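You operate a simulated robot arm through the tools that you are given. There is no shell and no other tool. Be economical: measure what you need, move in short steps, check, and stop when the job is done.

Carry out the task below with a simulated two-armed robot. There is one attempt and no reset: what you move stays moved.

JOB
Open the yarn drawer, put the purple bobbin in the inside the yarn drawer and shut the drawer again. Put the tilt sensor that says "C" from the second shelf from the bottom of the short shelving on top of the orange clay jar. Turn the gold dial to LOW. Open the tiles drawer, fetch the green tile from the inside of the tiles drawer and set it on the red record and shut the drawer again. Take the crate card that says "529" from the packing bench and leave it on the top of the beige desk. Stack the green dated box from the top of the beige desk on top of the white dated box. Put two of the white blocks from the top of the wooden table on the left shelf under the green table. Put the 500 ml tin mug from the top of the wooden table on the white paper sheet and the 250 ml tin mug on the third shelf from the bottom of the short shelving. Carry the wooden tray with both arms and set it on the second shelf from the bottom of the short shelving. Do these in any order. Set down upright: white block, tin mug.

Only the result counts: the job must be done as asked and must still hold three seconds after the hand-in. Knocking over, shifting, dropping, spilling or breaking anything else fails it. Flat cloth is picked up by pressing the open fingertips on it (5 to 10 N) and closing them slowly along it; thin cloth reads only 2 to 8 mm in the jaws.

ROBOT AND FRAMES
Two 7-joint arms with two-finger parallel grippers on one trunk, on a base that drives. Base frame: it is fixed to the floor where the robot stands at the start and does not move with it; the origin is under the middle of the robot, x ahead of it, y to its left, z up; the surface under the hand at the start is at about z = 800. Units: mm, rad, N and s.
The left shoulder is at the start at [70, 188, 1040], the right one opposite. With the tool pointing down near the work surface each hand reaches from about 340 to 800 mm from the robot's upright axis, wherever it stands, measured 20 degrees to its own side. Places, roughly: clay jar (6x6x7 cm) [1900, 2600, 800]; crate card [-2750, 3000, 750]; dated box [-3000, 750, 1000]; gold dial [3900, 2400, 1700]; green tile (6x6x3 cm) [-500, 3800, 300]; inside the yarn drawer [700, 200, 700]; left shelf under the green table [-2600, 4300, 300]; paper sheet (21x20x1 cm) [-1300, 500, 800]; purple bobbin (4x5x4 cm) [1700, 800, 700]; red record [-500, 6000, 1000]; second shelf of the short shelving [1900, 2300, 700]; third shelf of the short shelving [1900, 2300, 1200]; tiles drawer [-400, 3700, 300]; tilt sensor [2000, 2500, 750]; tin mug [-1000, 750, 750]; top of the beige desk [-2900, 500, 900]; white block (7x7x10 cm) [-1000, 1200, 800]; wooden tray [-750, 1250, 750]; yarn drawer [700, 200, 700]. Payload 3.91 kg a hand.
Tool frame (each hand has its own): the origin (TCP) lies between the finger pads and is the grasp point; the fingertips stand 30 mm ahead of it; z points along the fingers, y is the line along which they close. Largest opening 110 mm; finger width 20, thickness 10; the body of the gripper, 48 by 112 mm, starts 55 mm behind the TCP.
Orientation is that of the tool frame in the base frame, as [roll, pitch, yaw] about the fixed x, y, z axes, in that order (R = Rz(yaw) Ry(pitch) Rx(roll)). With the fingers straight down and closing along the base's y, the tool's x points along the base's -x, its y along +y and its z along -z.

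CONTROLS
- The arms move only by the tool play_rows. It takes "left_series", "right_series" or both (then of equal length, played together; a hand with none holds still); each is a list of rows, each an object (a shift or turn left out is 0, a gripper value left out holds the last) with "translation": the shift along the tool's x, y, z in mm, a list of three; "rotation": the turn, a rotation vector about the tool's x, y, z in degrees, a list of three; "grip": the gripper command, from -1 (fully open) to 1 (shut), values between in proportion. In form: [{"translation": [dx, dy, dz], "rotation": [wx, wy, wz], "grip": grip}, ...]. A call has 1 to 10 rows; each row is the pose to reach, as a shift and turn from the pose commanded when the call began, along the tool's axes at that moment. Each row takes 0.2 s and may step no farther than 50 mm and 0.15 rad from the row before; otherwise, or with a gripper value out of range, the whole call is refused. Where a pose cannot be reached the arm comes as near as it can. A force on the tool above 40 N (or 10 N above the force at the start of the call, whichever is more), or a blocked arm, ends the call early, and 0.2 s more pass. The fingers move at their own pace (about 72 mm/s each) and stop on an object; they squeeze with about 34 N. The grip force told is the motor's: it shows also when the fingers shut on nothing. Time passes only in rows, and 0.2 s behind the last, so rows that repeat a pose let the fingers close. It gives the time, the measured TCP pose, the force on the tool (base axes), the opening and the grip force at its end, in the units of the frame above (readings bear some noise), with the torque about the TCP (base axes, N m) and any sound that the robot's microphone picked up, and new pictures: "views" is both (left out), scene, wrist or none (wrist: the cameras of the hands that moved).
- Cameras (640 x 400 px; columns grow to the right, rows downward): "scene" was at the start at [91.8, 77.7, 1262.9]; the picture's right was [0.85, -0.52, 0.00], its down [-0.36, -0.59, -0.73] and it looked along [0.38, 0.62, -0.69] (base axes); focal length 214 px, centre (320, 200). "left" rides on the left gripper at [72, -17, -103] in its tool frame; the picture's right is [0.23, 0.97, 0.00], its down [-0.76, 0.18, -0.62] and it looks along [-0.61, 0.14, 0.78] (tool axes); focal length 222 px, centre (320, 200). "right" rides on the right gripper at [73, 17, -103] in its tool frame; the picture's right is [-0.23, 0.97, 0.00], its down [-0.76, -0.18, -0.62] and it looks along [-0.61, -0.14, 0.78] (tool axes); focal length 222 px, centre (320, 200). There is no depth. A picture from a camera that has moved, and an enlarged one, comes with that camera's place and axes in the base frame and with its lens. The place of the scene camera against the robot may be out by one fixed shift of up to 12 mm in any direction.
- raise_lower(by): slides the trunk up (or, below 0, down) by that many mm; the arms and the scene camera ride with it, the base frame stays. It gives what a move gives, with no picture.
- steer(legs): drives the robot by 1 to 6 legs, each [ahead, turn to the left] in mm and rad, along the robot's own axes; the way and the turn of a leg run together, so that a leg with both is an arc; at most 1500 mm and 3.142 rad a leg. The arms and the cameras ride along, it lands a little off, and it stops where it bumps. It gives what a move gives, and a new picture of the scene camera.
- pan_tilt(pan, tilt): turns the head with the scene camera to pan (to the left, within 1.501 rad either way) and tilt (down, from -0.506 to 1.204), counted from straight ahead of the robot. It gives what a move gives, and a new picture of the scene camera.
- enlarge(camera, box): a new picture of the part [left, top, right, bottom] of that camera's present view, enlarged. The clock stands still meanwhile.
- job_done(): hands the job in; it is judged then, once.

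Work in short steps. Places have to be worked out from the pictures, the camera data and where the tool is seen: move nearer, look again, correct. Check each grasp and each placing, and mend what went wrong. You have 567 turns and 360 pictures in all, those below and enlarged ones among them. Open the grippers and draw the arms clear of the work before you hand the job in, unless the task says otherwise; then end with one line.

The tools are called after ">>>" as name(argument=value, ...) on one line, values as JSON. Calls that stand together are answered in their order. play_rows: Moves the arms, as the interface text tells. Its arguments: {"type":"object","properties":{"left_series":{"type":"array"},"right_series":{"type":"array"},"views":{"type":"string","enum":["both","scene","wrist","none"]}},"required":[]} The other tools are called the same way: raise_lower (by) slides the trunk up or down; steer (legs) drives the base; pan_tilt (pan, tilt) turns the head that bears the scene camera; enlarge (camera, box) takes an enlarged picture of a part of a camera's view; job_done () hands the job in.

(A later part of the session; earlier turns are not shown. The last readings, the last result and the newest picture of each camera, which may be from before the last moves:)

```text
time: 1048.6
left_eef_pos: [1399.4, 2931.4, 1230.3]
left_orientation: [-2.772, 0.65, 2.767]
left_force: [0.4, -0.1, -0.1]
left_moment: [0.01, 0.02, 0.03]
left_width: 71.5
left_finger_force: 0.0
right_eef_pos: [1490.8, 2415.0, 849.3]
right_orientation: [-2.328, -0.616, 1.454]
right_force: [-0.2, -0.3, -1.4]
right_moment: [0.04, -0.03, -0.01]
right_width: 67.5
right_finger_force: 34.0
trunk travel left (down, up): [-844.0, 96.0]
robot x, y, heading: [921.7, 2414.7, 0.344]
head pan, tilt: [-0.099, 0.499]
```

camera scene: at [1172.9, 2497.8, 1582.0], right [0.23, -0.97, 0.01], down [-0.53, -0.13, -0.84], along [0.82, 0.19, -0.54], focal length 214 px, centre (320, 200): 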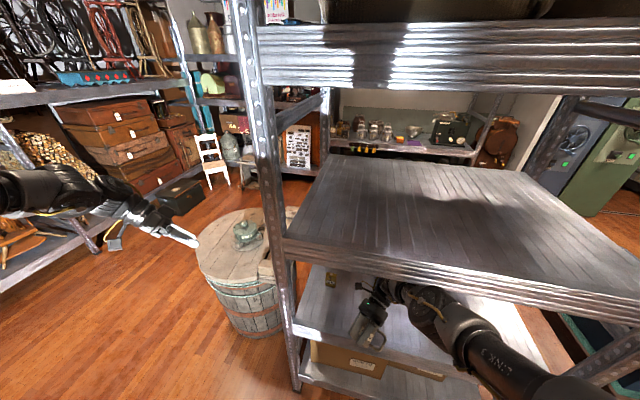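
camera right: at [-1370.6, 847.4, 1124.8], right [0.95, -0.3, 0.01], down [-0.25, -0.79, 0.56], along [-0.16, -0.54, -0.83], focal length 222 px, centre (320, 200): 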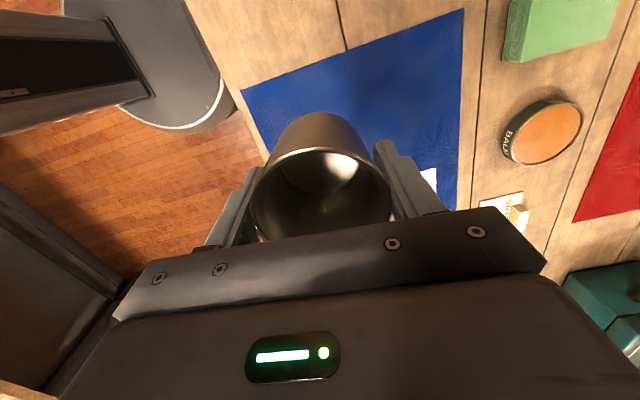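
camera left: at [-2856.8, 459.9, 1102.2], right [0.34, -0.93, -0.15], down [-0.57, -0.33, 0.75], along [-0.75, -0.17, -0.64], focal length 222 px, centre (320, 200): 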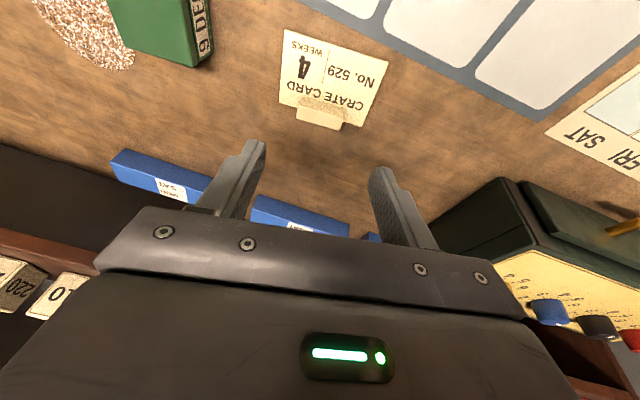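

Settled. Now back away and lower the trunk somewhat.

>>> steer(legs=[[-300, 0]])

>>> raise_lower(by=-150)

```text
time: 1050.7
left_eef_pos: [1109.8, 2827.7, 1229.4]
left_orientation: [-2.771, 0.649, 2.768]
left_force: [1.4, 0.2, -0.2]
left_moment: [0.0, -0.01, -0.02]
left_width: 71.5
left_finger_force: 0.1
right_eef_pos: [1201.2, 2311.0, 850.0]
right_orientation: [-2.326, -0.614, 1.453]
right_force: [-0.2, 0.1, -1.3]
right_moment: [0.06, -0.01, 0.04]
right_width: 67.1
right_finger_force: 33.7
trunk travel left (down, up): [-844.0, 96.0]
robot x, y, heading: [633.8, 2307.2, 0.347]
head pan, tilt: [-0.099, 0.499]
camera scene: at [769.0, 2355.0, 1579.1], right [0.25, -0.97, 0.0], down [-0.47, -0.12, -0.88], along [0.85, 0.21, -0.48], focal length 214 px, centre (320, 200)
```

scene: 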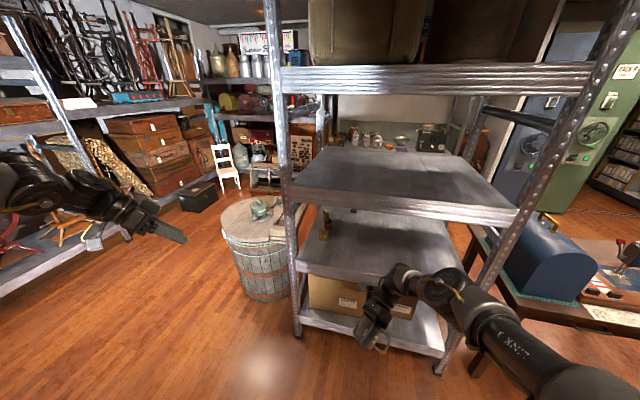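

```text
time: 1052.4
left_eef_pos: [1107.7, 2826.3, 1080.5]
left_orientation: [-2.773, 0.651, 2.768]
left_force: [0.1, -1.0, -0.2]
left_moment: [0.01, 0.0, 0.0]
left_width: 71.4
left_finger_force: 0.0
right_eef_pos: [1200.4, 2311.4, 700.1]
right_orientation: [-2.328, -0.615, 1.453]
right_force: [0.7, 0.6, -0.6]
right_moment: [0.01, -0.02, -0.02]
right_width: 67.6
right_finger_force: 33.6
trunk travel left (down, up): [-694.0, 246.0]
robot x, y, heading: [633.9, 2308.3, 0.345]
head pan, tilt: [-0.099, 0.499]
```

Shelf and things look in place. Now re-level the right hand (mug upright) while raising it, using a lower trunk so the elbow stays low.

>>> play_rows(right_series=[{"translation": [25, -25, -24], "rotation": [-5.7, -5.6, 0]}, {"translation": [50, -51, -48], "rotation": [-11.4, -11.1, 0]}, {"translation": [74, -76, -72], "rotation": [-17.1, -16.7, 0]}, {"translation": [99, -102, -96], "rotation": [-22.9, -22.2, 0]}, {"translation": [124, -127, -120], "rotation": [-28.6, -27.8, 0]}, {"translation": [148, -152, -144], "rotation": [-34.3, -33.3, 0]}, {"translation": [173, -178, -168], "rotation": [-40, -38.9, 0]}, {"translation": [173, -178, -168], "rotation": [-40, -38.9, 0]}], views="none")

```text
time: 1054.2
left_eef_pos: [1109.1, 2826.8, 1080.9]
left_orientation: [-2.773, 0.648, 2.767]
left_force: [0.5, 0.7, 0.4]
left_moment: [0.04, 0.01, 0.01]
left_width: 71.5
left_finger_force: 0.0
right_eef_pos: [1200.2, 2313.7, 1001.7]
right_orientation: [-3.14, -0.002, 1.729]
right_force: [0.5, -1.2, -1.1]
right_moment: [0.06, 0.03, 0.02]
right_width: 67.4
right_finger_force: 34.6
trunk travel left (down, up): [-694.0, 246.0]
robot x, y, heading: [632.0, 2309.0, 0.348]
head pan, tilt: [-0.099, 0.499]
```

Level again. Raise the hand to z≈1245 with the arm.

>>> play_rows(right_series=[{"translation": [0, 0, -41]}, {"translation": [0, 0, -82]}, {"translation": [0, 0, -123]}, {"translation": [0, 0, -164]}, {"translation": [0, 0, -205]}, {"translation": [0, 0, -243]}], views="scene")

```text
time: 1055.6
left_eef_pos: [1107.0, 2827.2, 1080.6]
left_orientation: [-2.772, 0.651, 2.769]
left_force: [0.2, 0.1, 0.1]
left_moment: [0.03, 0.0, 0.0]
left_width: 71.5
left_finger_force: 0.1
right_eef_pos: [1198.8, 2311.2, 1245.6]
right_orientation: [3.141, -0.003, 1.728]
right_force: [-1.1, 0.9, -1.8]
right_moment: [0.05, -0.01, -0.02]
right_width: 67.4
right_finger_force: 33.9
trunk travel left (down, up): [-694.0, 246.0]
robot x, y, heading: [633.0, 2314.6, 0.35]
head pan, tilt: [-0.099, 0.499]
camera scene: at [764.8, 2355.8, 1429.4], right [0.25, -0.97, 0.0], down [-0.46, -0.12, -0.88], along [0.85, 0.21, -0.48], focal length 214 px, centre (320, 200)
```

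scene: 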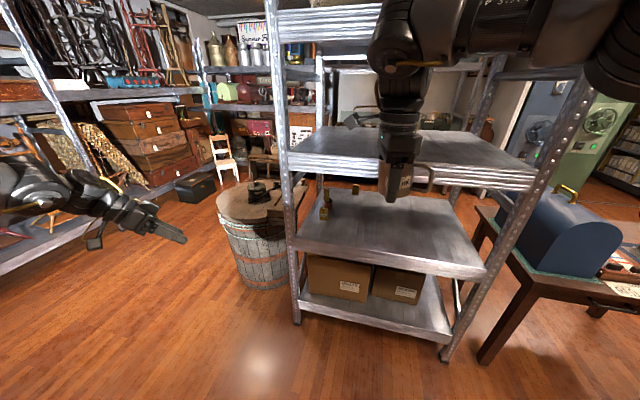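

The height window between lip and upper shelf is TCP 1238–1250; now 1245. Drive forward in two stages with settling.

>>> steer(legs=[[300, 0]])

>>> play_rows(right_series=[{}, {}, {}, {}, {}, {}, {}, {}], views="none")

```text
time: 1057.7
left_eef_pos: [1392.1, 2926.8, 1080.4]
left_orientation: [-2.773, 0.65, 2.764]
left_force: [0.4, 0.2, -1.0]
left_moment: [0.02, 0.0, -0.03]
left_width: 71.5
left_finger_force: 0.0
right_eef_pos: [1482.7, 2409.9, 1244.1]
right_orientation: [-3.139, -0.001, 1.725]
right_force: [-0.5, 0.7, -0.7]
right_moment: [-0.01, -0.03, 0.04]
right_width: 67.4
right_finger_force: 34.2
trunk travel left (down, up): [-694.0, 246.0]
robot x, y, heading: [913.8, 2409.4, 0.344]
head pan, tilt: [-0.099, 0.499]
camera scene: at [1048.7, 2455.3, 1429.4], right [0.24, -0.97, 0.0], down [-0.46, -0.12, -0.88], along [0.85, 0.21, -0.48], focal length 214 px, centre (320, 200)
```

scene: 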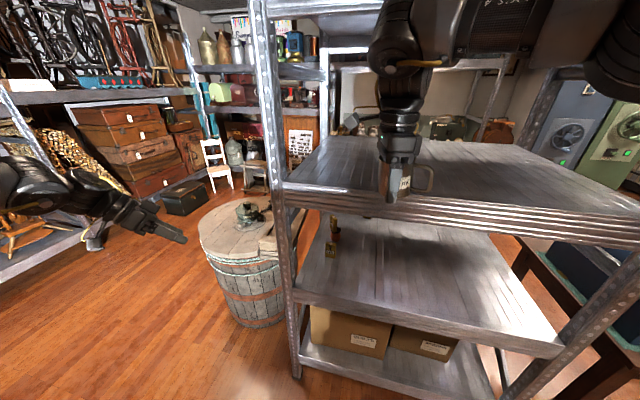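

```text
time: 1059.5
left_eef_pos: [1393.5, 2927.0, 1080.6]
left_orientation: [-2.773, 0.65, 2.764]
left_force: [0.9, 0.0, -0.3]
left_moment: [-0.02, 0.0, 0.0]
left_width: 71.6
left_finger_force: 0.0
right_eef_pos: [1482.6, 2410.6, 1243.3]
right_orientation: [3.141, -0.002, 1.725]
right_force: [0.4, -1.0, -1.0]
right_moment: [0.04, -0.03, 0.03]
right_width: 67.1
right_finger_force: 34.1
trunk travel left (down, up): [-694.0, 246.0]
robot x, y, heading: [915.4, 2410.6, 0.345]
head pan, tilt: [-0.099, 0.499]
```

Shelf top is about z 1182, so raise the mug 8 mm more (TCP 1252), then advance 120 mm.

>>> play_rows(right_series=[{"translation": [0, 0, -5]}, {"translation": [0, 0, -9]}], views="none")

>>> steer(legs=[[130, 0]])

```text
time: 1060.0
left_eef_pos: [1392.6, 2927.4, 1080.2]
left_orientation: [-2.771, 0.65, 2.764]
left_force: [0.6, -0.1, 0.0]
left_moment: [0.01, 0.0, 0.0]
left_width: 71.3
left_finger_force: 0.1
right_eef_pos: [1482.0, 2409.9, 1251.9]
right_orientation: [-3.139, 0.0, 1.724]
right_force: [0.1, -0.4, -1.7]
right_moment: [0.06, 0.0, 0.01]
right_width: 67.3
right_finger_force: 33.7
trunk travel left (down, up): [-694.0, 246.0]
robot x, y, heading: [916.1, 2407.3, 0.349]
head pan, tilt: [-0.099, 0.499]
```

```text
time: 1061.3
left_eef_pos: [1518.9, 2971.7, 1081.6]
left_orientation: [-2.773, 0.649, 2.762]
left_force: [-0.9, 0.4, -0.6]
left_moment: [-0.01, 0.04, -0.01]
left_width: 71.5
left_finger_force: 0.1
right_eef_pos: [1609.1, 2455.4, 1253.1]
right_orientation: [3.141, -0.001, 1.726]
right_force: [-0.1, -0.2, -1.8]
right_moment: [0.02, -0.01, 0.03]
right_width: 67.3
right_finger_force: 34.5
trunk travel left (down, up): [-694.0, 246.0]
robot x, y, heading: [1041.5, 2456.6, 0.348]
head pan, tilt: [-0.099, 0.499]
camera scene: at [1174.3, 2500.2, 1429.5], right [0.24, -0.97, 0.0], down [-0.46, -0.12, -0.88], along [0.85, 0.21, -0.48], focal length 214 px, centre (320, 200)
```

scene: 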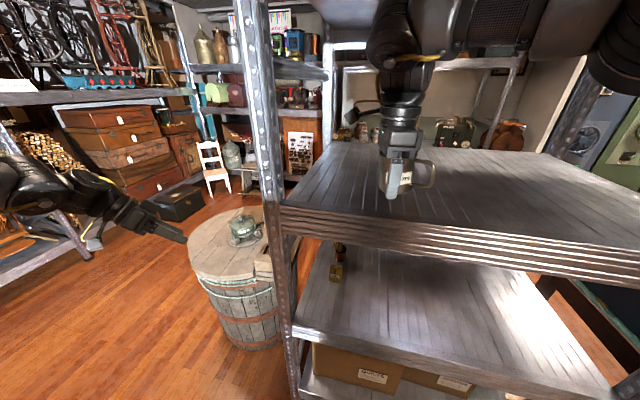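

The mug is over the third shelf. Lower it gently.

>>> play_rows(right_series=[{"translation": [0, 0, 6]}, {"translation": [0, 0, 10]}, {"translation": [0, 0, 13]}, {"translation": [0, 0, 16]}, {"translation": [0, 0, 19]}, {"translation": [0, 0, 22]}, {"translation": [0, 0, 25]}, {"translation": [0, 0, 28]}, {"translation": [0, 0, 31]}], views="none")

```text
time: 1063.3
left_eef_pos: [1519.3, 2973.7, 1081.4]
left_orientation: [-2.772, 0.649, 2.764]
left_force: [-0.4, 0.3, 0.8]
left_moment: [-0.01, 0.02, 0.02]
left_width: 71.5
left_finger_force: 0.1
right_eef_pos: [1608.9, 2456.3, 1221.8]
right_orientation: [-3.14, -0.001, 1.722]
right_force: [0.6, 0.5, -2.1]
right_moment: [0.06, -0.02, -0.02]
right_width: 67.3
right_finger_force: 34.1
trunk travel left (down, up): [-694.0, 246.0]
robot x, y, heading: [1042.8, 2455.6, 0.344]
head pan, tilt: [-0.099, 0.499]
```

>>> play_rows(right_series=[{"translation": [0, 0, 4]}, {"translation": [0, 0, 8]}, {"translation": [0, 0, 12]}, {"translation": [0, 0, 16]}, {"translation": [0, 0, 20]}, {"translation": [0, 0, 24]}, {"translation": [0, 0, 28]}, {"translation": [0, 0, 32]}, {"translation": [0, 0, 36]}, {"translation": [0, 0, 40]}], views="none")

```text
time: 1064.5
left_eef_pos: [1515.9, 2973.2, 1082.0]
left_orientation: [-2.774, 0.651, 2.762]
left_force: [0.3, 0.4, -0.2]
left_moment: [-0.02, 0.02, -0.03]
left_width: 71.3
left_finger_force: 0.1
right_eef_pos: [1609.3, 2454.3, 1210.6]
right_orientation: [3.132, -0.009, 1.723]
right_force: [1.2, -2.0, 13.2]
right_moment: [-0.25, 0.55, 0.18]
right_width: 67.3
right_finger_force: 34.1
trunk travel left (down, up): [-694.0, 246.0]
robot x, y, heading: [1041.4, 2453.6, 0.339]
head pan, tilt: [-0.099, 0.499]
stopped in row 5 (right hand): the force on the tool passed its limit at 48 N (the readings are from after the stop); the commanded pose is now the measured one
```

Contact at TCP z 1210. Open fully, slide the hand sideways (+y, away from the handle), then check.

>>> play_rows(right_series=[{"translation": [0, 0, -3], "grip": -0.4}, {"translation": [0, 0, -3], "grip": -1}, {"translation": [0, 0, -3], "grip": -1}, {"translation": [30, 0, -8]}, {"translation": [65, 0, -12]}, {"translation": [95, 0, -12]}], views="scene")

```text
time: 1065.9
left_eef_pos: [1519.3, 2972.3, 1079.4]
left_orientation: [-2.772, 0.651, 2.765]
left_force: [-0.2, -0.1, -0.4]
left_moment: [0.0, -0.01, 0.01]
left_width: 71.5
left_finger_force: 0.1
right_eef_pos: [1595.0, 2546.9, 1218.8]
right_orientation: [3.134, -0.006, 1.722]
right_force: [-0.3, 0.3, 0.4]
right_moment: [0.01, -0.02, -0.03]
right_width: 110.0
right_finger_force: 0.1
trunk travel left (down, up): [-694.0, 246.0]
robot x, y, heading: [1041.8, 2454.5, 0.348]
head pan, tilt: [-0.099, 0.499]
camera scene: at [1175.9, 2502.2, 1429.2], right [0.24, -0.97, 0.0], down [-0.46, -0.12, -0.88], along [0.85, 0.21, -0.48], focal length 214 px, centre (320, 200)
```

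scene: 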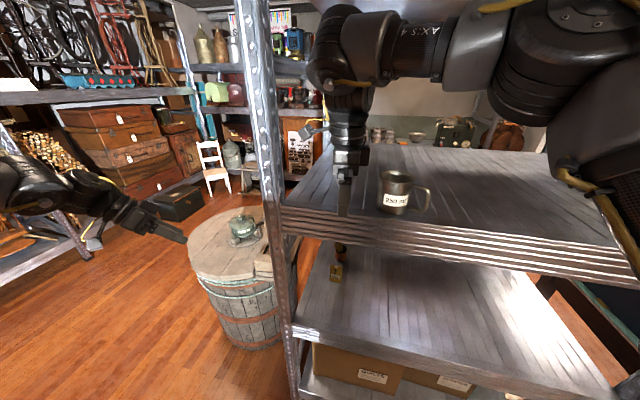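

The 250 ml mug stands on the third shelf. Back out; then prepare both hands for the tray (both pitched forward, neutral yaw).

>>> steer(legs=[[-500, 0]])

>>> play_rows(right_series=[{"rotation": [0, 0, -8], "grip": -0.3}, {"rotation": [0, 0, -16]}, {"rotation": [0, 0, -24]}, {"rotation": [0, 0, -32]}, {"rotation": [0, 0, -40]}, {"rotation": [0, 0, -48]}, {"rotation": [0, 0, -56]}, {"rotation": [0, 0, -64]}, {"rotation": [0, 0, -72]}, {"rotation": [0, 0, -79]}], left_series=[{"rotation": [-5.8, -1.1, -4]}, {"rotation": [-11.6, -2.2, -8]}, {"rotation": [-17.4, -3.3, -12]}, {"rotation": [-23.2, -4.4, -16]}, {"rotation": [-29, -5.4, -20]}, {"rotation": [-34.7, -6.5, -24]}, {"rotation": [-40.5, -7.6, -28]}, {"rotation": [-46.3, -8.7, -31.9]}, {"rotation": [-46.3, -8.7, -31.9]}, {"rotation": [-46.3, -8.7, -31.9]}], views="none")

```text
time: 1068.8
left_eef_pos: [1048.1, 2803.0, 1080.6]
left_orientation: [-2.772, 0.65, 2.763]
left_force: [0.3, 0.2, 0.0]
left_moment: [0.01, 0.0, 0.0]
left_width: 71.6
left_finger_force: 0.1
right_eef_pos: [1123.7, 2376.9, 1220.2]
right_orientation: [3.135, -0.006, 1.72]
right_force: [0.4, 0.1, 0.1]
right_moment: [0.01, -0.01, -0.01]
right_width: 109.9
right_finger_force: 0.1
trunk travel left (down, up): [-694.0, 246.0]
robot x, y, heading: [570.3, 2287.6, 0.343]
head pan, tilt: [-0.099, 0.499]
camera scene: at [704.6, 2332.6, 1429.2], right [0.24, -0.97, 0.0], down [-0.47, -0.12, -0.88], along [0.85, 0.21, -0.48], focal length 214 px, centre (320, 200)
```

scene: 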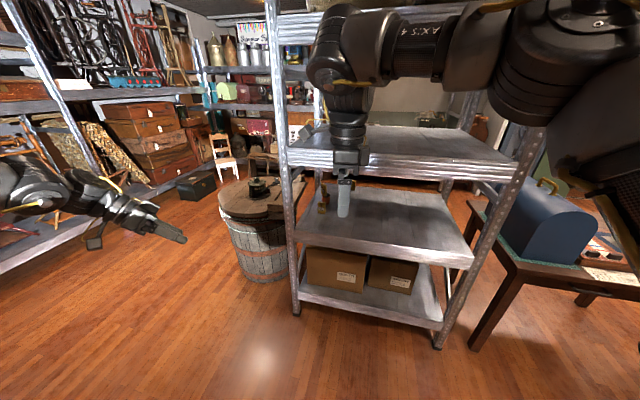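

```text
time: 1071.0
left_eef_pos: [1047.1, 2802.7, 1081.4]
left_orientation: [-3.138, 0.699, -2.8]
left_force: [0.6, -0.1, -0.1]
left_moment: [0.0, 0.0, 0.02]
left_width: 71.5
left_finger_force: 0.0
right_eef_pos: [1123.1, 2375.8, 1219.9]
right_orientation: [3.132, 0.005, 3.103]
right_force: [0.0, 0.1, -0.1]
right_moment: [-0.01, -0.01, 0.03]
right_width: 71.6
right_finger_force: 0.0
trunk travel left (down, up): [-694.0, 246.0]
robot x, y, heading: [567.0, 2289.0, 0.341]
head pan, tilt: [-0.099, 0.499]
```

Both orient well. Now bring both to symmetric positions (f≈560, ±207), the right pitched 40° too.

>>> play_rows(right_series=[{"translation": [-6, -16, 23], "rotation": [-1.2, -6.6, -3.4]}, {"translation": [-13, -32, 47], "rotation": [-2.4, -13.2, -6.7]}, {"translation": [-19, -48, 70], "rotation": [-3.6, -19.8, -10.1]}, {"translation": [-25, -64, 93], "rotation": [-4.9, -26.4, -13.5]}, {"translation": [-32, -80, 117], "rotation": [-6.1, -33, -16.8]}, {"translation": [-38, -96, 140], "rotation": [-7.3, -39.6, -20.2]}, {"translation": [-38, -96, 140], "rotation": [-7.3, -39.6, -20.2]}], left_series=[{"translation": [8, -20, -6]}, {"translation": [15, -39, -13]}, {"translation": [23, -59, -19]}, {"translation": [31, -78, -25]}, {"translation": [38, -98, -32]}, {"translation": [46, -117, -38]}, {"translation": [46, -117, -38]}], views="none")

```text
time: 1072.6
left_eef_pos: [1052.1, 2689.9, 1083.4]
left_orientation: [-3.14, 0.697, -2.804]
left_force: [-0.8, 0.3, 0.8]
left_moment: [-0.02, -0.03, 0.03]
left_width: 71.5
left_finger_force: 0.0
left hand out of reach, approached as far as the arm can: row 5, 6, 7
right_eef_pos: [1156.9, 2280.0, 1080.4]
right_orientation: [3.137, 0.709, -2.819]
right_force: [-0.4, -0.2, 0.5]
right_moment: [-0.06, 0.02, -0.01]
right_width: 71.4
right_finger_force: 0.2
trunk travel left (down, up): [-694.0, 246.0]
robot x, y, heading: [572.5, 2286.1, 0.34]
head pan, tilt: [-0.099, 0.499]
```

Hands are symmetric now. Drive to the wooden table, facing the tray (centre ≈(−842, 1220)).

>>> raise_lower(by=-80)

>>> steer(legs=[[0, -2.16], [1095, 0], [0, -1.322], [470, 0]])

>>> pan_tilt(pan=0.0, tilt=0.7)

```text
time: 1073.8
left_eef_pos: [1052.6, 2688.7, 1002.4]
left_orientation: [3.142, 0.696, -2.805]
left_force: [0.2, -0.4, 0.0]
left_moment: [-0.04, 0.03, -0.02]
left_width: 71.5
left_finger_force: 0.2
right_eef_pos: [1156.9, 2279.6, 1000.2]
right_orientation: [3.135, 0.708, -2.819]
right_force: [0.7, -0.5, 0.4]
right_moment: [0.0, -0.01, 0.0]
right_width: 71.6
right_finger_force: 0.1
trunk travel left (down, up): [-614.0, 326.0]
robot x, y, heading: [568.5, 2287.3, 0.342]
head pan, tilt: [-0.099, 0.499]
```

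```text
time: 1090.5
left_eef_pos: [-777.3, 968.1, 1003.1]
left_orientation: [3.141, 0.697, 0.005]
left_force: [0.2, -0.1, -0.2]
left_moment: [0.03, -0.03, -0.02]
left_width: 71.4
left_finger_force: 0.1
right_eef_pos: [-742.4, 1390.2, 1000.1]
right_orientation: [3.136, 0.708, -0.014]
right_force: [-0.5, -0.1, -0.3]
right_moment: [0.01, 0.01, 0.0]
right_width: 71.5
right_finger_force: 0.0
trunk travel left (down, up): [-614.0, 326.0]
robot x, y, heading: [-190.1, 1192.8, -3.138]
head pan, tilt: [-0.099, 0.499]
camera scene: at [-331.2, 1205.7, 1349.3], right [0.09, 1.0, 0.0], down [0.48, -0.04, -0.88], along [-0.87, 0.08, -0.48], focal length 214 px, centre (320, 200)
```

scene: 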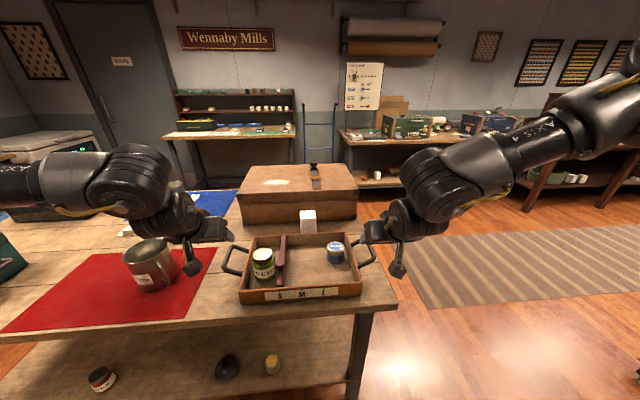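

```text
time: 1091.2
left_eef_pos: [-777.9, 968.2, 1002.2]
left_orientation: [3.141, 0.698, 0.005]
left_force: [0.2, -0.4, -0.1]
left_moment: [0.01, 0.0, 0.01]
left_width: 71.5
left_finger_force: 0.0
right_eef_pos: [-741.6, 1389.9, 1000.3]
right_orientation: [3.135, 0.707, -0.011]
right_force: [-0.6, -1.0, -1.1]
right_moment: [0.0, 0.0, -0.01]
right_width: 71.7
right_finger_force: 0.0
trunk travel left (down, up): [-614.0, 326.0]
robot x, y, heading: [-188.6, 1190.7, -3.131]
head pan, tilt: [0.0, 0.7]
camera scene: at [-325.5, 1196.7, 1331.6], right [-0.01, 1.0, 0.0], down [0.64, 0.01, -0.77], along [-0.77, -0.01, -0.64], focal length 214 px, centre (320, 200)
```

scene: 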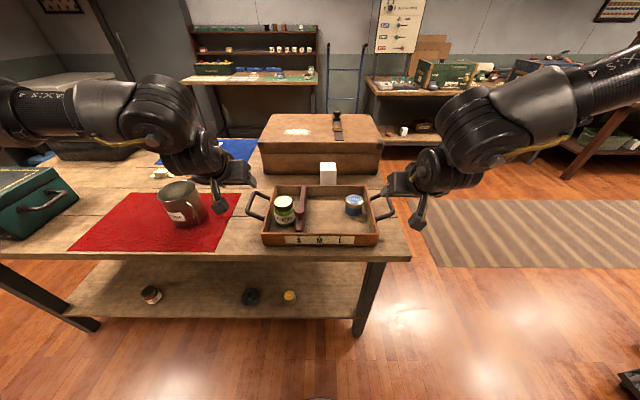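

>>> enlarge(camera="scene", box=[230, 170, 410, 255])

```text
3.56 times, centred on (320, 212) of scene
camera zoom: at [-325.5, 1196.7, 1331.6], right [-0.01, 1.0, 0.0], down [0.64, 0.01, -0.77], along [-0.77, -0.01, -0.64], focal length 763 px, centre (320, 156)
```

zoom: 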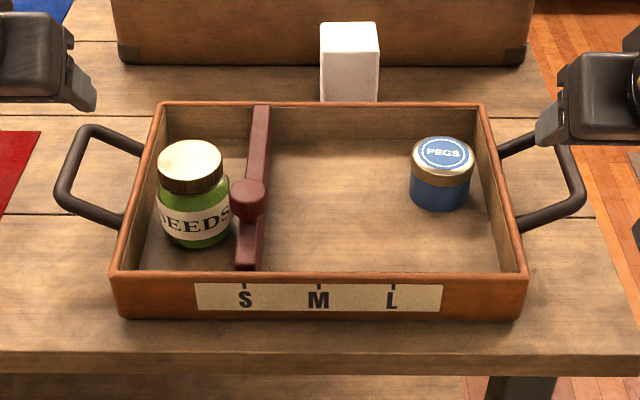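

Handles are horizontal loops; bars at about (−885, 938) and (−880, 1433), z≈830. Drive 100 mm closer, lower the trunk 85 mm and move the hands over them.

>>> steer(legs=[[100, 0]])

>>> raise_lower(by=-85)

>>> play_rows(left_series=[{"translation": [-3, 15, 2], "grip": -0.1}, {"translation": [-5, 30, 4]}], right_series=[{"translation": [-15, -22, 12], "grip": -0.1}, {"translation": [-29, -43, 24]}], views="wrist")

```text
time: 1092.4
left_eef_pos: [-879.1, 966.9, 1003.7]
left_orientation: [3.141, 0.696, 0.007]
left_force: [0.1, 0.6, 0.4]
left_moment: [0.03, -0.01, -0.01]
left_width: 71.5
left_finger_force: 0.1
right_eef_pos: [-844.0, 1386.9, 999.0]
right_orientation: [3.134, 0.708, -0.012]
right_force: [0.2, 0.3, 0.2]
right_moment: [-0.01, -0.01, -0.02]
right_width: 71.7
right_finger_force: 0.0
trunk travel left (down, up): [-614.0, 326.0]
robot x, y, heading: [-290.4, 1190.6, -3.131]
head pan, tilt: [0.0, 0.7]
camera scene: at [-427.1, 1195.6, 1331.6], right [-0.01, 1.0, 0.0], down [0.64, 0.01, -0.76], along [-0.76, -0.01, -0.64], focal length 214 px, centre (320, 200)
```

scene: 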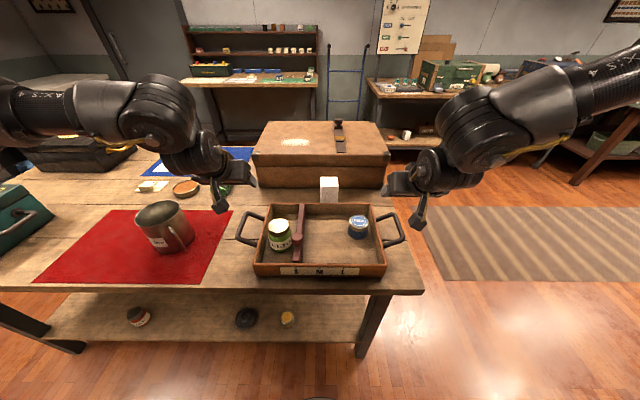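

```text
time: 1093.6
left_eef_pos: [-878.8, 966.2, 917.9]
left_orientation: [-3.141, 0.695, 0.005]
left_force: [-0.1, 0.9, -0.2]
left_moment: [0.0, 0.01, -0.01]
left_width: 71.7
left_finger_force: 0.0
right_eef_pos: [-843.0, 1388.4, 913.4]
right_orientation: [3.135, 0.711, -0.009]
right_force: [0.4, -0.5, 0.6]
right_moment: [0.0, 0.0, -0.01]
right_width: 71.3
right_finger_force: 0.1
trunk travel left (down, up): [-529.0, 411.0]
robot x, y, heading: [-290.1, 1190.4, -3.132]
head pan, tilt: [0.0, 0.7]
```

```text
time: 1094.2
left_eef_pos: [-885.2, 938.3, 917.1]
left_orientation: [3.14, 0.694, 0.004]
left_force: [0.6, -0.2, 0.1]
left_moment: [-0.06, 0.01, -0.01]
left_width: 60.6
left_finger_force: 0.1
right_eef_pos: [-849.3, 1396.2, 913.6]
right_orientation: [3.135, 0.71, -0.017]
right_force: [0.0, -0.4, 0.4]
right_moment: [0.01, 0.01, -0.04]
right_width: 60.5
right_finger_force: 0.1
right hand out of reach, approached as far as the arm can: row 1, 2
trunk travel left (down, up): [-529.0, 411.0]
robot x, y, heading: [-290.1, 1189.9, -3.133]
head pan, tilt: [0.0, 0.7]
camera right: at [-727.9, 1378.5, 944.7], right [-0.18, -0.97, 0.15], down [-0.17, 0.19, 0.97], along [-0.97, 0.15, -0.2], focal length 222 px, centre (320, 200)
camera left: at [-764.0, 955.9, 950.6], right [0.18, -0.97, -0.14], down [-0.19, -0.18, 0.97], along [-0.97, -0.15, -0.21], focal length 222 px, centre (320, 200)
```

right: 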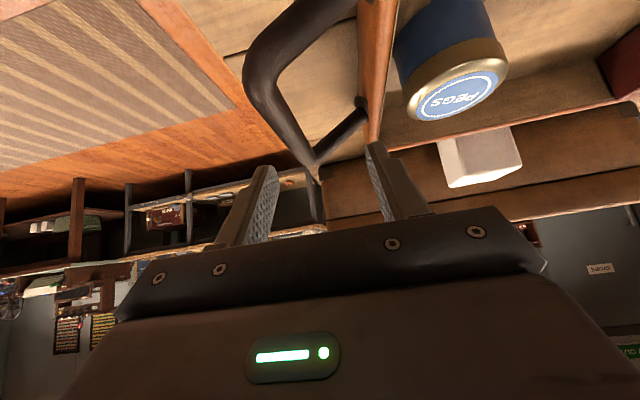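
left: 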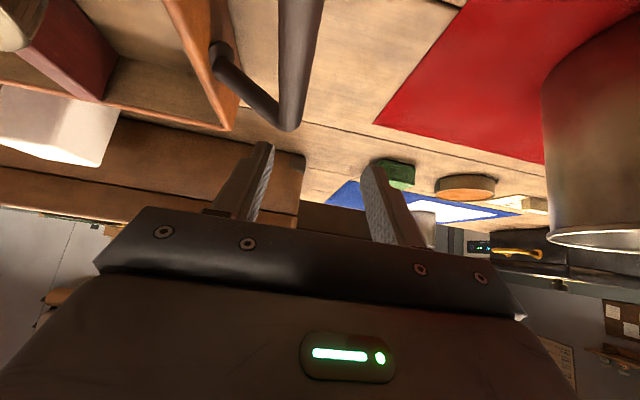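

Wrist views put the bars at y≈963 (left) and y≈1420 (right), z≈842, centred near x≈−895. Drive 30 mm in, align the hands, then lower.

>>> steer(legs=[[32, 0]])

>>> play_rows(left_series=[{"translation": [0, -12, 0]}, {"translation": [0, -25, 0]}, {"translation": [0, -25, 0]}], right_series=[{"translation": [0, -12, 0]}, {"translation": [0, -24, 0]}, {"translation": [0, -24, 0]}], views="none")

```text
time: 1095.0
left_eef_pos: [-914.7, 937.7, 918.1]
left_orientation: [-3.14, 0.698, 0.004]
left_force: [0.4, -0.2, -0.1]
left_moment: [0.0, 0.02, 0.0]
left_width: 60.7
left_finger_force: 0.1
right_eef_pos: [-879.6, 1394.3, 914.9]
right_orientation: [3.136, 0.71, -0.015]
right_force: [-0.6, -0.1, -0.2]
right_moment: [0.03, 0.0, 0.0]
right_width: 60.4
right_finger_force: 0.0
trunk travel left (down, up): [-529.0, 411.0]
robot x, y, heading: [-323.6, 1190.6, -3.129]
head pan, tilt: [0.0, 0.7]
camera scene: at [-456.7, 1195.4, 1246.9], right [-0.01, 1.0, 0.0], down [0.64, 0.01, -0.77], along [-0.77, -0.01, -0.64], focal length 214 px, centre (320, 200)
```

scene: 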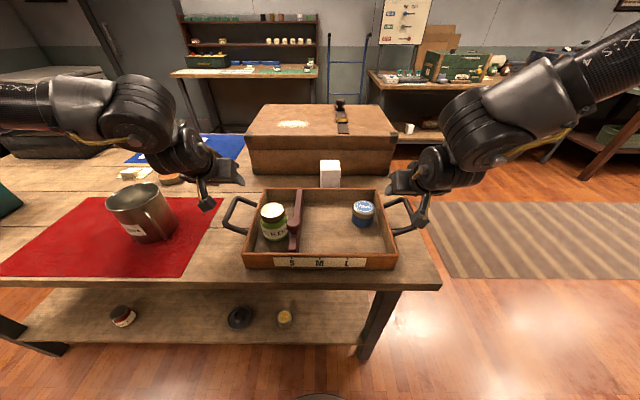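

```text
time: 1095.8
left_eef_pos: [-916.6, 961.7, 918.7]
left_orientation: [3.142, 0.697, 0.004]
left_force: [0.0, 1.0, 0.1]
left_moment: [0.01, -0.04, 0.0]
left_width: 60.1
left_finger_force: 0.1
right_eef_pos: [-869.1, 1406.4, 913.1]
right_orientation: [3.136, 0.712, -0.018]
right_force: [0.3, -0.5, -0.4]
right_moment: [-0.02, -0.01, -0.02]
right_width: 60.4
right_finger_force: 0.0
right hand out of reach, approached as far as the arm can: row 1, 2, 3
trunk travel left (down, up): [-529.0, 411.0]
robot x, y, heading: [-320.2, 1193.6, -3.133]
head pan, tilt: [0.0, 0.7]
```

>>> play_rows(right_series=[{"translation": [0, 0, 0], "rotation": [0, 0, 5], "grip": -0.15}, {"translation": [-5, -7, 10], "rotation": [0, 0, 8]}, {"translation": [-8, -14, 15], "rotation": [0, 0, 8]}], views="none")

>>> raise_lower(by=-62)

>>> play_rows(left_series=[{"translation": [0, 0, 0]}], right_series=[{"translation": [0, 0, 0]}], views="wrist")

```text
time: 1096.6
left_eef_pos: [-917.8, 962.7, 917.6]
left_orientation: [-3.14, 0.696, 0.006]
left_force: [0.5, 0.4, -0.3]
left_moment: [-0.03, 0.01, 0.01]
left_width: 60.6
left_finger_force: 0.2
right_eef_pos: [-886.1, 1420.8, 906.1]
right_orientation: [3.015, 0.702, -0.2]
right_force: [0.3, 0.3, -0.5]
right_moment: [0.04, 0.0, 0.01]
right_width: 63.3
right_finger_force: 0.0
trunk travel left (down, up): [-529.0, 411.0]
robot x, y, heading: [-319.7, 1191.5, -3.132]
head pan, tilt: [0.0, 0.7]
```

```text
time: 1097.2
left_eef_pos: [-919.3, 960.1, 885.5]
left_orientation: [3.141, 0.696, 0.006]
left_force: [-0.1, 0.0, -0.9]
left_moment: [0.0, 0.01, 0.0]
left_width: 60.5
left_finger_force: 0.1
right_eef_pos: [-891.4, 1416.3, 883.8]
right_orientation: [2.995, 0.726, -0.215]
right_force: [-1.9, -4.0, 3.4]
right_moment: [-0.18, 0.07, -0.01]
right_width: 65.3
right_finger_force: 2.1
trunk travel left (down, up): [-498.0, 442.0]
robot x, y, heading: [-320.4, 1190.7, -3.132]
head pan, tilt: [0.0, 0.7]
stopped: the force on the tool passed its limit at 78 N (the readings are from after the stop); the commanded pose is now the measured one
```

```text
time: 1097.6
left_eef_pos: [-917.2, 961.5, 886.2]
left_orientation: [-3.141, 0.696, 0.007]
left_force: [-0.5, 0.4, 0.2]
left_moment: [-0.01, -0.03, 0.01]
left_width: 60.6
left_finger_force: 0.1
right_eef_pos: [-891.3, 1417.1, 883.9]
right_orientation: [2.995, 0.726, -0.215]
right_force: [-1.6, -4.1, 2.8]
right_moment: [-0.13, 0.11, -0.06]
right_width: 64.9
right_finger_force: 2.1
trunk travel left (down, up): [-498.0, 442.0]
robot x, y, heading: [-316.8, 1190.1, -3.128]
head pan, tilt: [0.0, 0.7]
camera right: at [-771.2, 1389.1, 914.1], right [-0.28, -0.93, 0.26], down [-0.12, 0.3, 0.95], along [-0.95, 0.23, -0.19], focal length 222 px, centre (320, 200)
camera left: at [-796.3, 979.1, 920.5], right [0.18, -0.97, -0.15], down [-0.18, -0.18, 0.97], along [-0.97, -0.15, -0.21], focal length 222 px, centre (320, 200)
```

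right: 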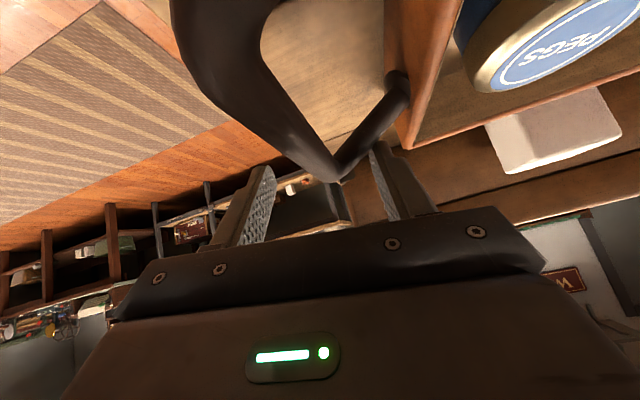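
left: 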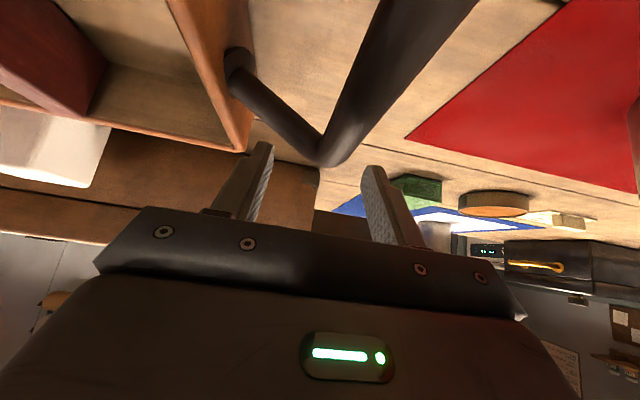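

The right hand touched the tray rim; bars are actually at y≈946 and y≈1428. Rise 20 mm and spread the hands accordingly.

>>> raise_lower(by=22)

>>> play_rows(left_series=[{"translation": [0, 8, 0]}, {"translation": [0, 15, 0]}, {"translation": [0, 15, 0]}], right_series=[{"translation": [0, -6, 0], "grip": -0.1}, {"translation": [0, -13, 0]}, {"translation": [0, -13, 0]}], views="none")

```text
time: 1098.3
left_eef_pos: [-916.5, 961.5, 908.1]
left_orientation: [3.141, 0.696, 0.006]
left_force: [-0.8, -0.2, -0.6]
left_moment: [-0.01, 0.01, -0.02]
left_width: 60.6
left_finger_force: 0.0
right_eef_pos: [-892.0, 1417.8, 904.9]
right_orientation: [2.994, 0.723, -0.216]
right_force: [0.4, -0.5, -0.2]
right_moment: [-0.04, 0.02, 0.0]
right_width: 63.4
right_finger_force: 0.1
trunk travel left (down, up): [-520.0, 420.0]
robot x, y, heading: [-326.0, 1189.4, -3.137]
head pan, tilt: [0.0, 0.7]
```

```text
time: 1099.1
left_eef_pos: [-916.8, 945.7, 908.6]
left_orientation: [3.141, 0.697, 0.005]
left_force: [-0.6, 0.7, 0.1]
left_moment: [0.0, 0.02, 0.03]
left_width: 60.6
left_finger_force: 0.1
right_eef_pos: [-889.4, 1429.9, 907.0]
right_orientation: [2.996, 0.727, -0.214]
right_force: [0.2, -0.1, -0.5]
right_moment: [0.03, 0.01, 0.01]
right_width: 60.4
right_finger_force: 0.1
trunk travel left (down, up): [-520.0, 420.0]
robot x, y, heading: [-319.5, 1187.7, -3.135]
head pan, tilt: [0.0, 0.7]
```

Now lower again.

>>> raise_lower(by=-45)

>>> raise_lower(by=-15)

```text
time: 1099.7
left_eef_pos: [-917.4, 946.2, 881.3]
left_orientation: [-3.141, 0.698, 0.007]
left_force: [-1.0, -0.9, -0.8]
left_moment: [0.0, 0.01, 0.0]
left_width: 60.2
left_finger_force: 0.1
right_eef_pos: [-895.3, 1426.6, 887.5]
right_orientation: [2.975, 0.748, -0.23]
right_force: [-2.5, -4.3, 6.1]
right_moment: [-0.36, 0.21, 0.03]
right_width: 62.6
right_finger_force: 1.1
trunk travel left (down, up): [-493.0, 447.0]
robot x, y, heading: [-324.2, 1188.9, -3.135]
head pan, tilt: [0.0, 0.7]
stopped: the force on the tool passed its limit at 63 N (the readings are from after the stop); the commanded pose is now the measured one
```

```text
time: 1100.2
left_eef_pos: [-918.0, 944.9, 870.6]
left_orientation: [-3.14, 0.697, 0.007]
left_force: [0.3, -0.2, 0.0]
left_moment: [-0.01, 0.02, 0.0]
left_width: 60.5
left_finger_force: 0.1
right_eef_pos: [-899.3, 1425.0, 881.7]
right_orientation: [2.956, 0.766, -0.246]
right_force: [-1.6, -3.3, 5.8]
right_moment: [-0.22, 0.01, -0.03]
right_width: 62.9
right_finger_force: 2.8
trunk travel left (down, up): [-480.0, 460.0]
robot x, y, heading: [-322.6, 1190.1, -3.128]
head pan, tilt: [0.0, 0.7]
stopped: the force on the tool passed its limit at 63 N (the readings are from after the stop); the commanded pose is now the measured one
```

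The right gripper's yaw makes it foul the loop. Rise, turn the base 0.1 rad clockwise so the right arm needs less outward reach, and un-yaw it.

>>> raise_lower(by=45)

>>> steer(legs=[[0, -0.1]])

```text
time: 1101.1
left_eef_pos: [-918.5, 946.6, 914.8]
left_orientation: [-3.139, 0.698, 0.01]
left_force: [-0.1, -0.3, -0.9]
left_moment: [0.02, -0.01, -0.03]
left_width: 60.6
left_finger_force: 0.1
right_eef_pos: [-897.0, 1426.7, 925.4]
right_orientation: [2.961, 0.764, -0.244]
right_force: [1.0, 0.3, 0.2]
right_moment: [0.0, 0.0, -0.01]
right_width: 60.7
right_finger_force: 0.1
trunk travel left (down, up): [-525.0, 415.0]
robot x, y, heading: [-323.2, 1188.7, -3.129]
head pan, tilt: [0.0, 0.7]
```

```text
time: 1102.0
left_eef_pos: [-941.2, 1008.4, 916.0]
left_orientation: [-3.139, 0.7, -0.094]
left_force: [0.2, 0.3, -0.4]
left_moment: [-0.01, -0.01, 0.0]
left_width: 60.5
left_finger_force: 0.0
right_eef_pos: [-871.5, 1484.1, 925.7]
right_orientation: [2.957, 0.765, -0.345]
right_force: [-0.2, 1.1, -0.8]
right_moment: [0.02, -0.03, -0.01]
right_width: 60.6
right_finger_force: 0.1
trunk travel left (down, up): [-525.0, 415.0]
robot x, y, heading: [-323.7, 1188.3, 3.053]
head pan, tilt: [0.0, 0.7]
camera scene: at [-458.1, 1209.7, 1243.0], right [0.09, 1.0, 0.0], down [0.64, -0.06, -0.76], along [-0.76, 0.07, -0.64], focal length 214 px, centre (320, 200)
```

scene: 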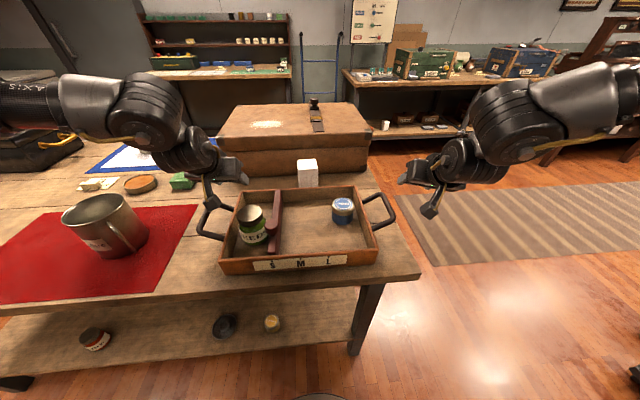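

Un-yaw both hands and bring them back over the bars.

>>> play_rows(left_series=[{"translation": [11, 19, -9], "rotation": [-1.2, 0, -1.4]}, {"translation": [21, 39, -18], "rotation": [-2.4, 0, -2.7]}, {"translation": [32, 58, -27], "rotation": [-3.5, 0, -4.1]}, {"translation": [32, 58, -27], "rotation": [-3.5, 0, -4.1]}], right_series=[{"translation": [-1, 20, 4], "rotation": [-0.9, 1.7, -4.7]}, {"translation": [-2, 39, 9], "rotation": [-1.8, 3.4, -9.4]}, {"translation": [-2, 59, 13], "rotation": [-2.7, 5.1, -14.1]}, {"translation": [-2, 59, 13], "rotation": [-2.7, 5.1, -14.1]}], views="none")

```text
time: 1103.0
left_eef_pos: [-907.1, 942.9, 916.0]
left_orientation: [-3.14, 0.696, -0.002]
left_force: [-0.3, -0.2, 0.1]
left_moment: [0.0, -0.02, 0.01]
left_width: 60.9
left_finger_force: 0.2
left hand out of reach, approached as far as the arm can: row 3, 4
right_eef_pos: [-865.4, 1392.2, 919.3]
right_orientation: [3.138, 0.698, -0.01]
right_force: [-0.3, 0.4, -0.8]
right_moment: [-0.03, 0.0, -0.01]
right_width: 60.7
right_finger_force: 0.0
right hand out of reach, approached as far as the arm can: row 1, 2, 3, 4
trunk travel left (down, up): [-525.0, 415.0]
robot x, y, heading: [-323.0, 1187.5, 3.057]
head pan, tilt: [0.0, 0.7]
```

The right arm needs some outward yaw. Try a compromise yaw of −0.1 and reach for y≈1428.

>>> play_rows(right_series=[{"translation": [0, 0, 0], "rotation": [3.4, 0, 4]}, {"translation": [-5, -12, 5], "rotation": [3.4, 0, 4]}, {"translation": [-12, -24, 12], "rotation": [3.4, 0, 4]}, {"translation": [-18, -36, 17], "rotation": [3.4, 0, 4]}], views="none")

```text
time: 1104.0
left_eef_pos: [-906.5, 940.5, 916.5]
left_orientation: [-3.139, 0.699, -0.002]
left_force: [-0.1, -0.7, 0.7]
left_moment: [-0.02, 0.02, 0.0]
left_width: 60.6
left_finger_force: 0.1
right_eef_pos: [-885.6, 1421.0, 917.8]
right_orientation: [-3.141, 0.697, -0.099]
right_force: [-0.4, 0.4, 0.1]
right_moment: [-0.01, -0.01, 0.0]
right_width: 60.4
right_finger_force: 0.1
right hand out of reach, approached as far as the arm can: row 4
trunk travel left (down, up): [-525.0, 415.0]
robot x, y, heading: [-322.6, 1189.5, 3.055]
head pan, tilt: [0.0, 0.7]
```

Good. Lower again with both hands.

>>> play_rows(left_series=[{"translation": [0, -5, 0]}], right_series=[{"translation": [0, -4, 0]}], views="none")

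>>> raise_lower(by=-45)

>>> raise_lower(by=-15)

```text
time: 1104.4
left_eef_pos: [-909.8, 945.3, 916.3]
left_orientation: [-3.141, 0.699, -0.003]
left_force: [0.6, -0.4, 0.5]
left_moment: [0.0, 0.01, -0.01]
left_width: 60.5
left_finger_force: 0.0
right_eef_pos: [-883.5, 1423.4, 918.0]
right_orientation: [3.141, 0.699, -0.101]
right_force: [0.6, -0.6, -0.9]
right_moment: [-0.02, -0.05, 0.01]
right_width: 60.0
right_finger_force: 0.0
right hand out of reach, approached as far as the arm can: row 1
trunk travel left (down, up): [-525.0, 415.0]
robot x, y, heading: [-324.5, 1188.5, 3.055]
head pan, tilt: [0.0, 0.7]
```

```text
time: 1105.0
left_eef_pos: [-911.2, 945.4, 884.2]
left_orientation: [-3.14, 0.696, -0.004]
left_force: [-0.6, 0.0, -0.1]
left_moment: [0.0, -0.04, 0.01]
left_width: 60.2
left_finger_force: 0.1
right_eef_pos: [-891.9, 1420.0, 894.0]
right_orientation: [3.128, 0.722, -0.111]
right_force: [-1.6, -2.1, 1.2]
right_moment: [-0.1, 0.09, -0.06]
right_width: 61.6
right_finger_force: 1.4
trunk travel left (down, up): [-495.0, 445.0]
robot x, y, heading: [-320.5, 1190.1, 3.051]
head pan, tilt: [0.0, 0.7]
stopped: the force on the tool passed its limit at 45 N (the readings are from after the stop); the commanded pose is now the measured one
```

```text
time: 1105.6
left_eef_pos: [-912.6, 946.1, 876.8]
left_orientation: [-3.127, 0.712, 0.008]
left_force: [0.3, -0.3, 2.5]
left_moment: [0.12, -0.03, -0.02]
left_width: 60.4
left_finger_force: 0.3
right_eef_pos: [-894.3, 1419.0, 886.1]
right_orientation: [3.117, 0.744, -0.124]
right_force: [1.1, -0.1, 7.9]
right_moment: [-0.28, 0.04, 0.05]
right_width: 61.1
right_finger_force: 0.6
trunk travel left (down, up): [-481.0, 459.0]
robot x, y, heading: [-320.1, 1191.8, 3.049]
head pan, tilt: [0.0, 0.7]
stopped: the force on the tool passed its limit at 46 N (the readings are from after the stop); the commanded pose is now the measured one
```

>>> enlarge(camera="right", box=[0, 0, 640, 400])

```text
1.00 times, centred on (320, 200) of right (not enlarged: the box is as wide or as high as the picture)
camera zoom: at [-774.5, 1390.7, 912.9], right [-0.27, -0.95, 0.17], down [-0.12, 0.21, 0.97], along [-0.96, 0.24, -0.17], focal length 222 px, centre (320, 200)
```

zoom: 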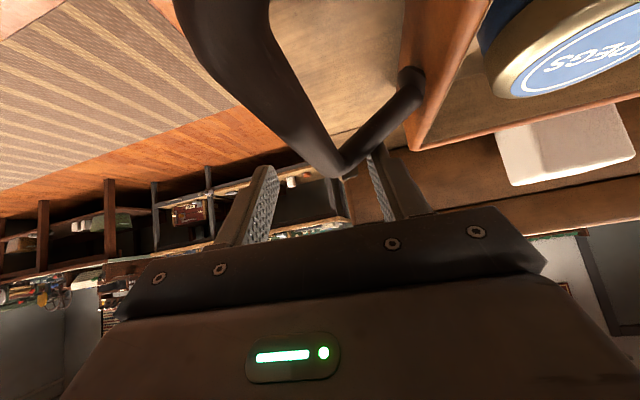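

The inner finger is on the loop's far arm: I'm ~45 mm too deep. Rise, pull both hands back 45 mm, and lower again.

>>> raise_lower(by=25)

>>> play_rows(left_series=[{"translation": [18, 0, -15]}, {"translation": [38, 0, -32]}, {"translation": [38, 0, -32]}], right_series=[{"translation": [18, 0, -15]}, {"translation": [34, 0, -29]}, {"translation": [34, -5, -29]}], views="none")

>>> raise_lower(by=-35)

>>> raise_lower(by=-12)

```text
time: 1106.3
left_eef_pos: [-912.6, 946.7, 903.0]
left_orientation: [-3.127, 0.711, 0.007]
left_force: [-0.6, 0.0, 0.2]
left_moment: [-0.02, 0.01, 0.02]
left_width: 60.5
left_finger_force: 0.0
right_eef_pos: [-895.5, 1418.8, 911.6]
right_orientation: [3.118, 0.742, -0.12]
right_force: [0.1, 0.6, 0.2]
right_moment: [0.01, 0.02, -0.01]
right_width: 60.5
right_finger_force: 0.0
trunk travel left (down, up): [-506.0, 434.0]
robot x, y, heading: [-325.9, 1189.6, 3.056]
head pan, tilt: [0.0, 0.7]
```

```text
time: 1107.1
left_eef_pos: [-892.4, 923.9, 905.8]
left_orientation: [-3.127, 0.71, 0.004]
left_force: [0.5, 0.3, 0.1]
left_moment: [-0.01, 0.04, 0.03]
left_width: 60.3
left_finger_force: 0.1
left hand out of reach, approached as far as the arm can: row 1, 2, 3
right_eef_pos: [-848.8, 1419.6, 908.9]
right_orientation: [3.117, 0.744, -0.122]
right_force: [-0.5, 0.3, 0.1]
right_moment: [-0.02, -0.01, 0.01]
right_width: 60.7
right_finger_force: 0.0
trunk travel left (down, up): [-506.0, 434.0]
robot x, y, heading: [-326.7, 1190.2, 3.054]
head pan, tilt: [0.0, 0.7]
```

```text
time: 1107.7
left_eef_pos: [-895.0, 923.1, 892.2]
left_orientation: [-3.114, 0.734, 0.018]
left_force: [0.0, -1.4, 8.1]
left_moment: [0.3, 0.03, 0.0]
left_width: 59.8
left_finger_force: 0.1
right_eef_pos: [-849.3, 1417.8, 889.0]
right_orientation: [3.114, 0.744, -0.121]
right_force: [0.0, -0.3, -0.8]
right_moment: [0.01, -0.02, 0.0]
right_width: 60.5
right_finger_force: 0.0
trunk travel left (down, up): [-486.0, 454.0]
robot x, y, heading: [-319.2, 1192.0, 3.057]
head pan, tilt: [0.0, 0.7]
stopped: the force on the tool passed its limit at 46 N (the readings are from after the stop); the commanded pose is now the measured one
```

```text
time: 1108.2
left_eef_pos: [-898.0, 923.1, 891.3]
left_orientation: [-3.107, 0.753, 0.033]
left_force: [-0.6, -0.3, 10.4]
left_moment: [0.43, -0.08, -0.02]
left_width: 60.5
left_finger_force: 0.0
right_eef_pos: [-849.5, 1416.3, 880.4]
right_orientation: [3.116, 0.742, -0.118]
right_force: [0.4, -0.1, -0.1]
right_moment: [-0.01, -0.03, 0.01]
right_width: 60.6
right_finger_force: 0.1
trunk travel left (down, up): [-476.0, 464.0]
robot x, y, heading: [-322.1, 1190.1, 3.056]
head pan, tilt: [0.0, 0.7]
stopped: the force on the tool passed its limit at 44 N (the readings are from after the stop); the commanded pose is now the measured one
```

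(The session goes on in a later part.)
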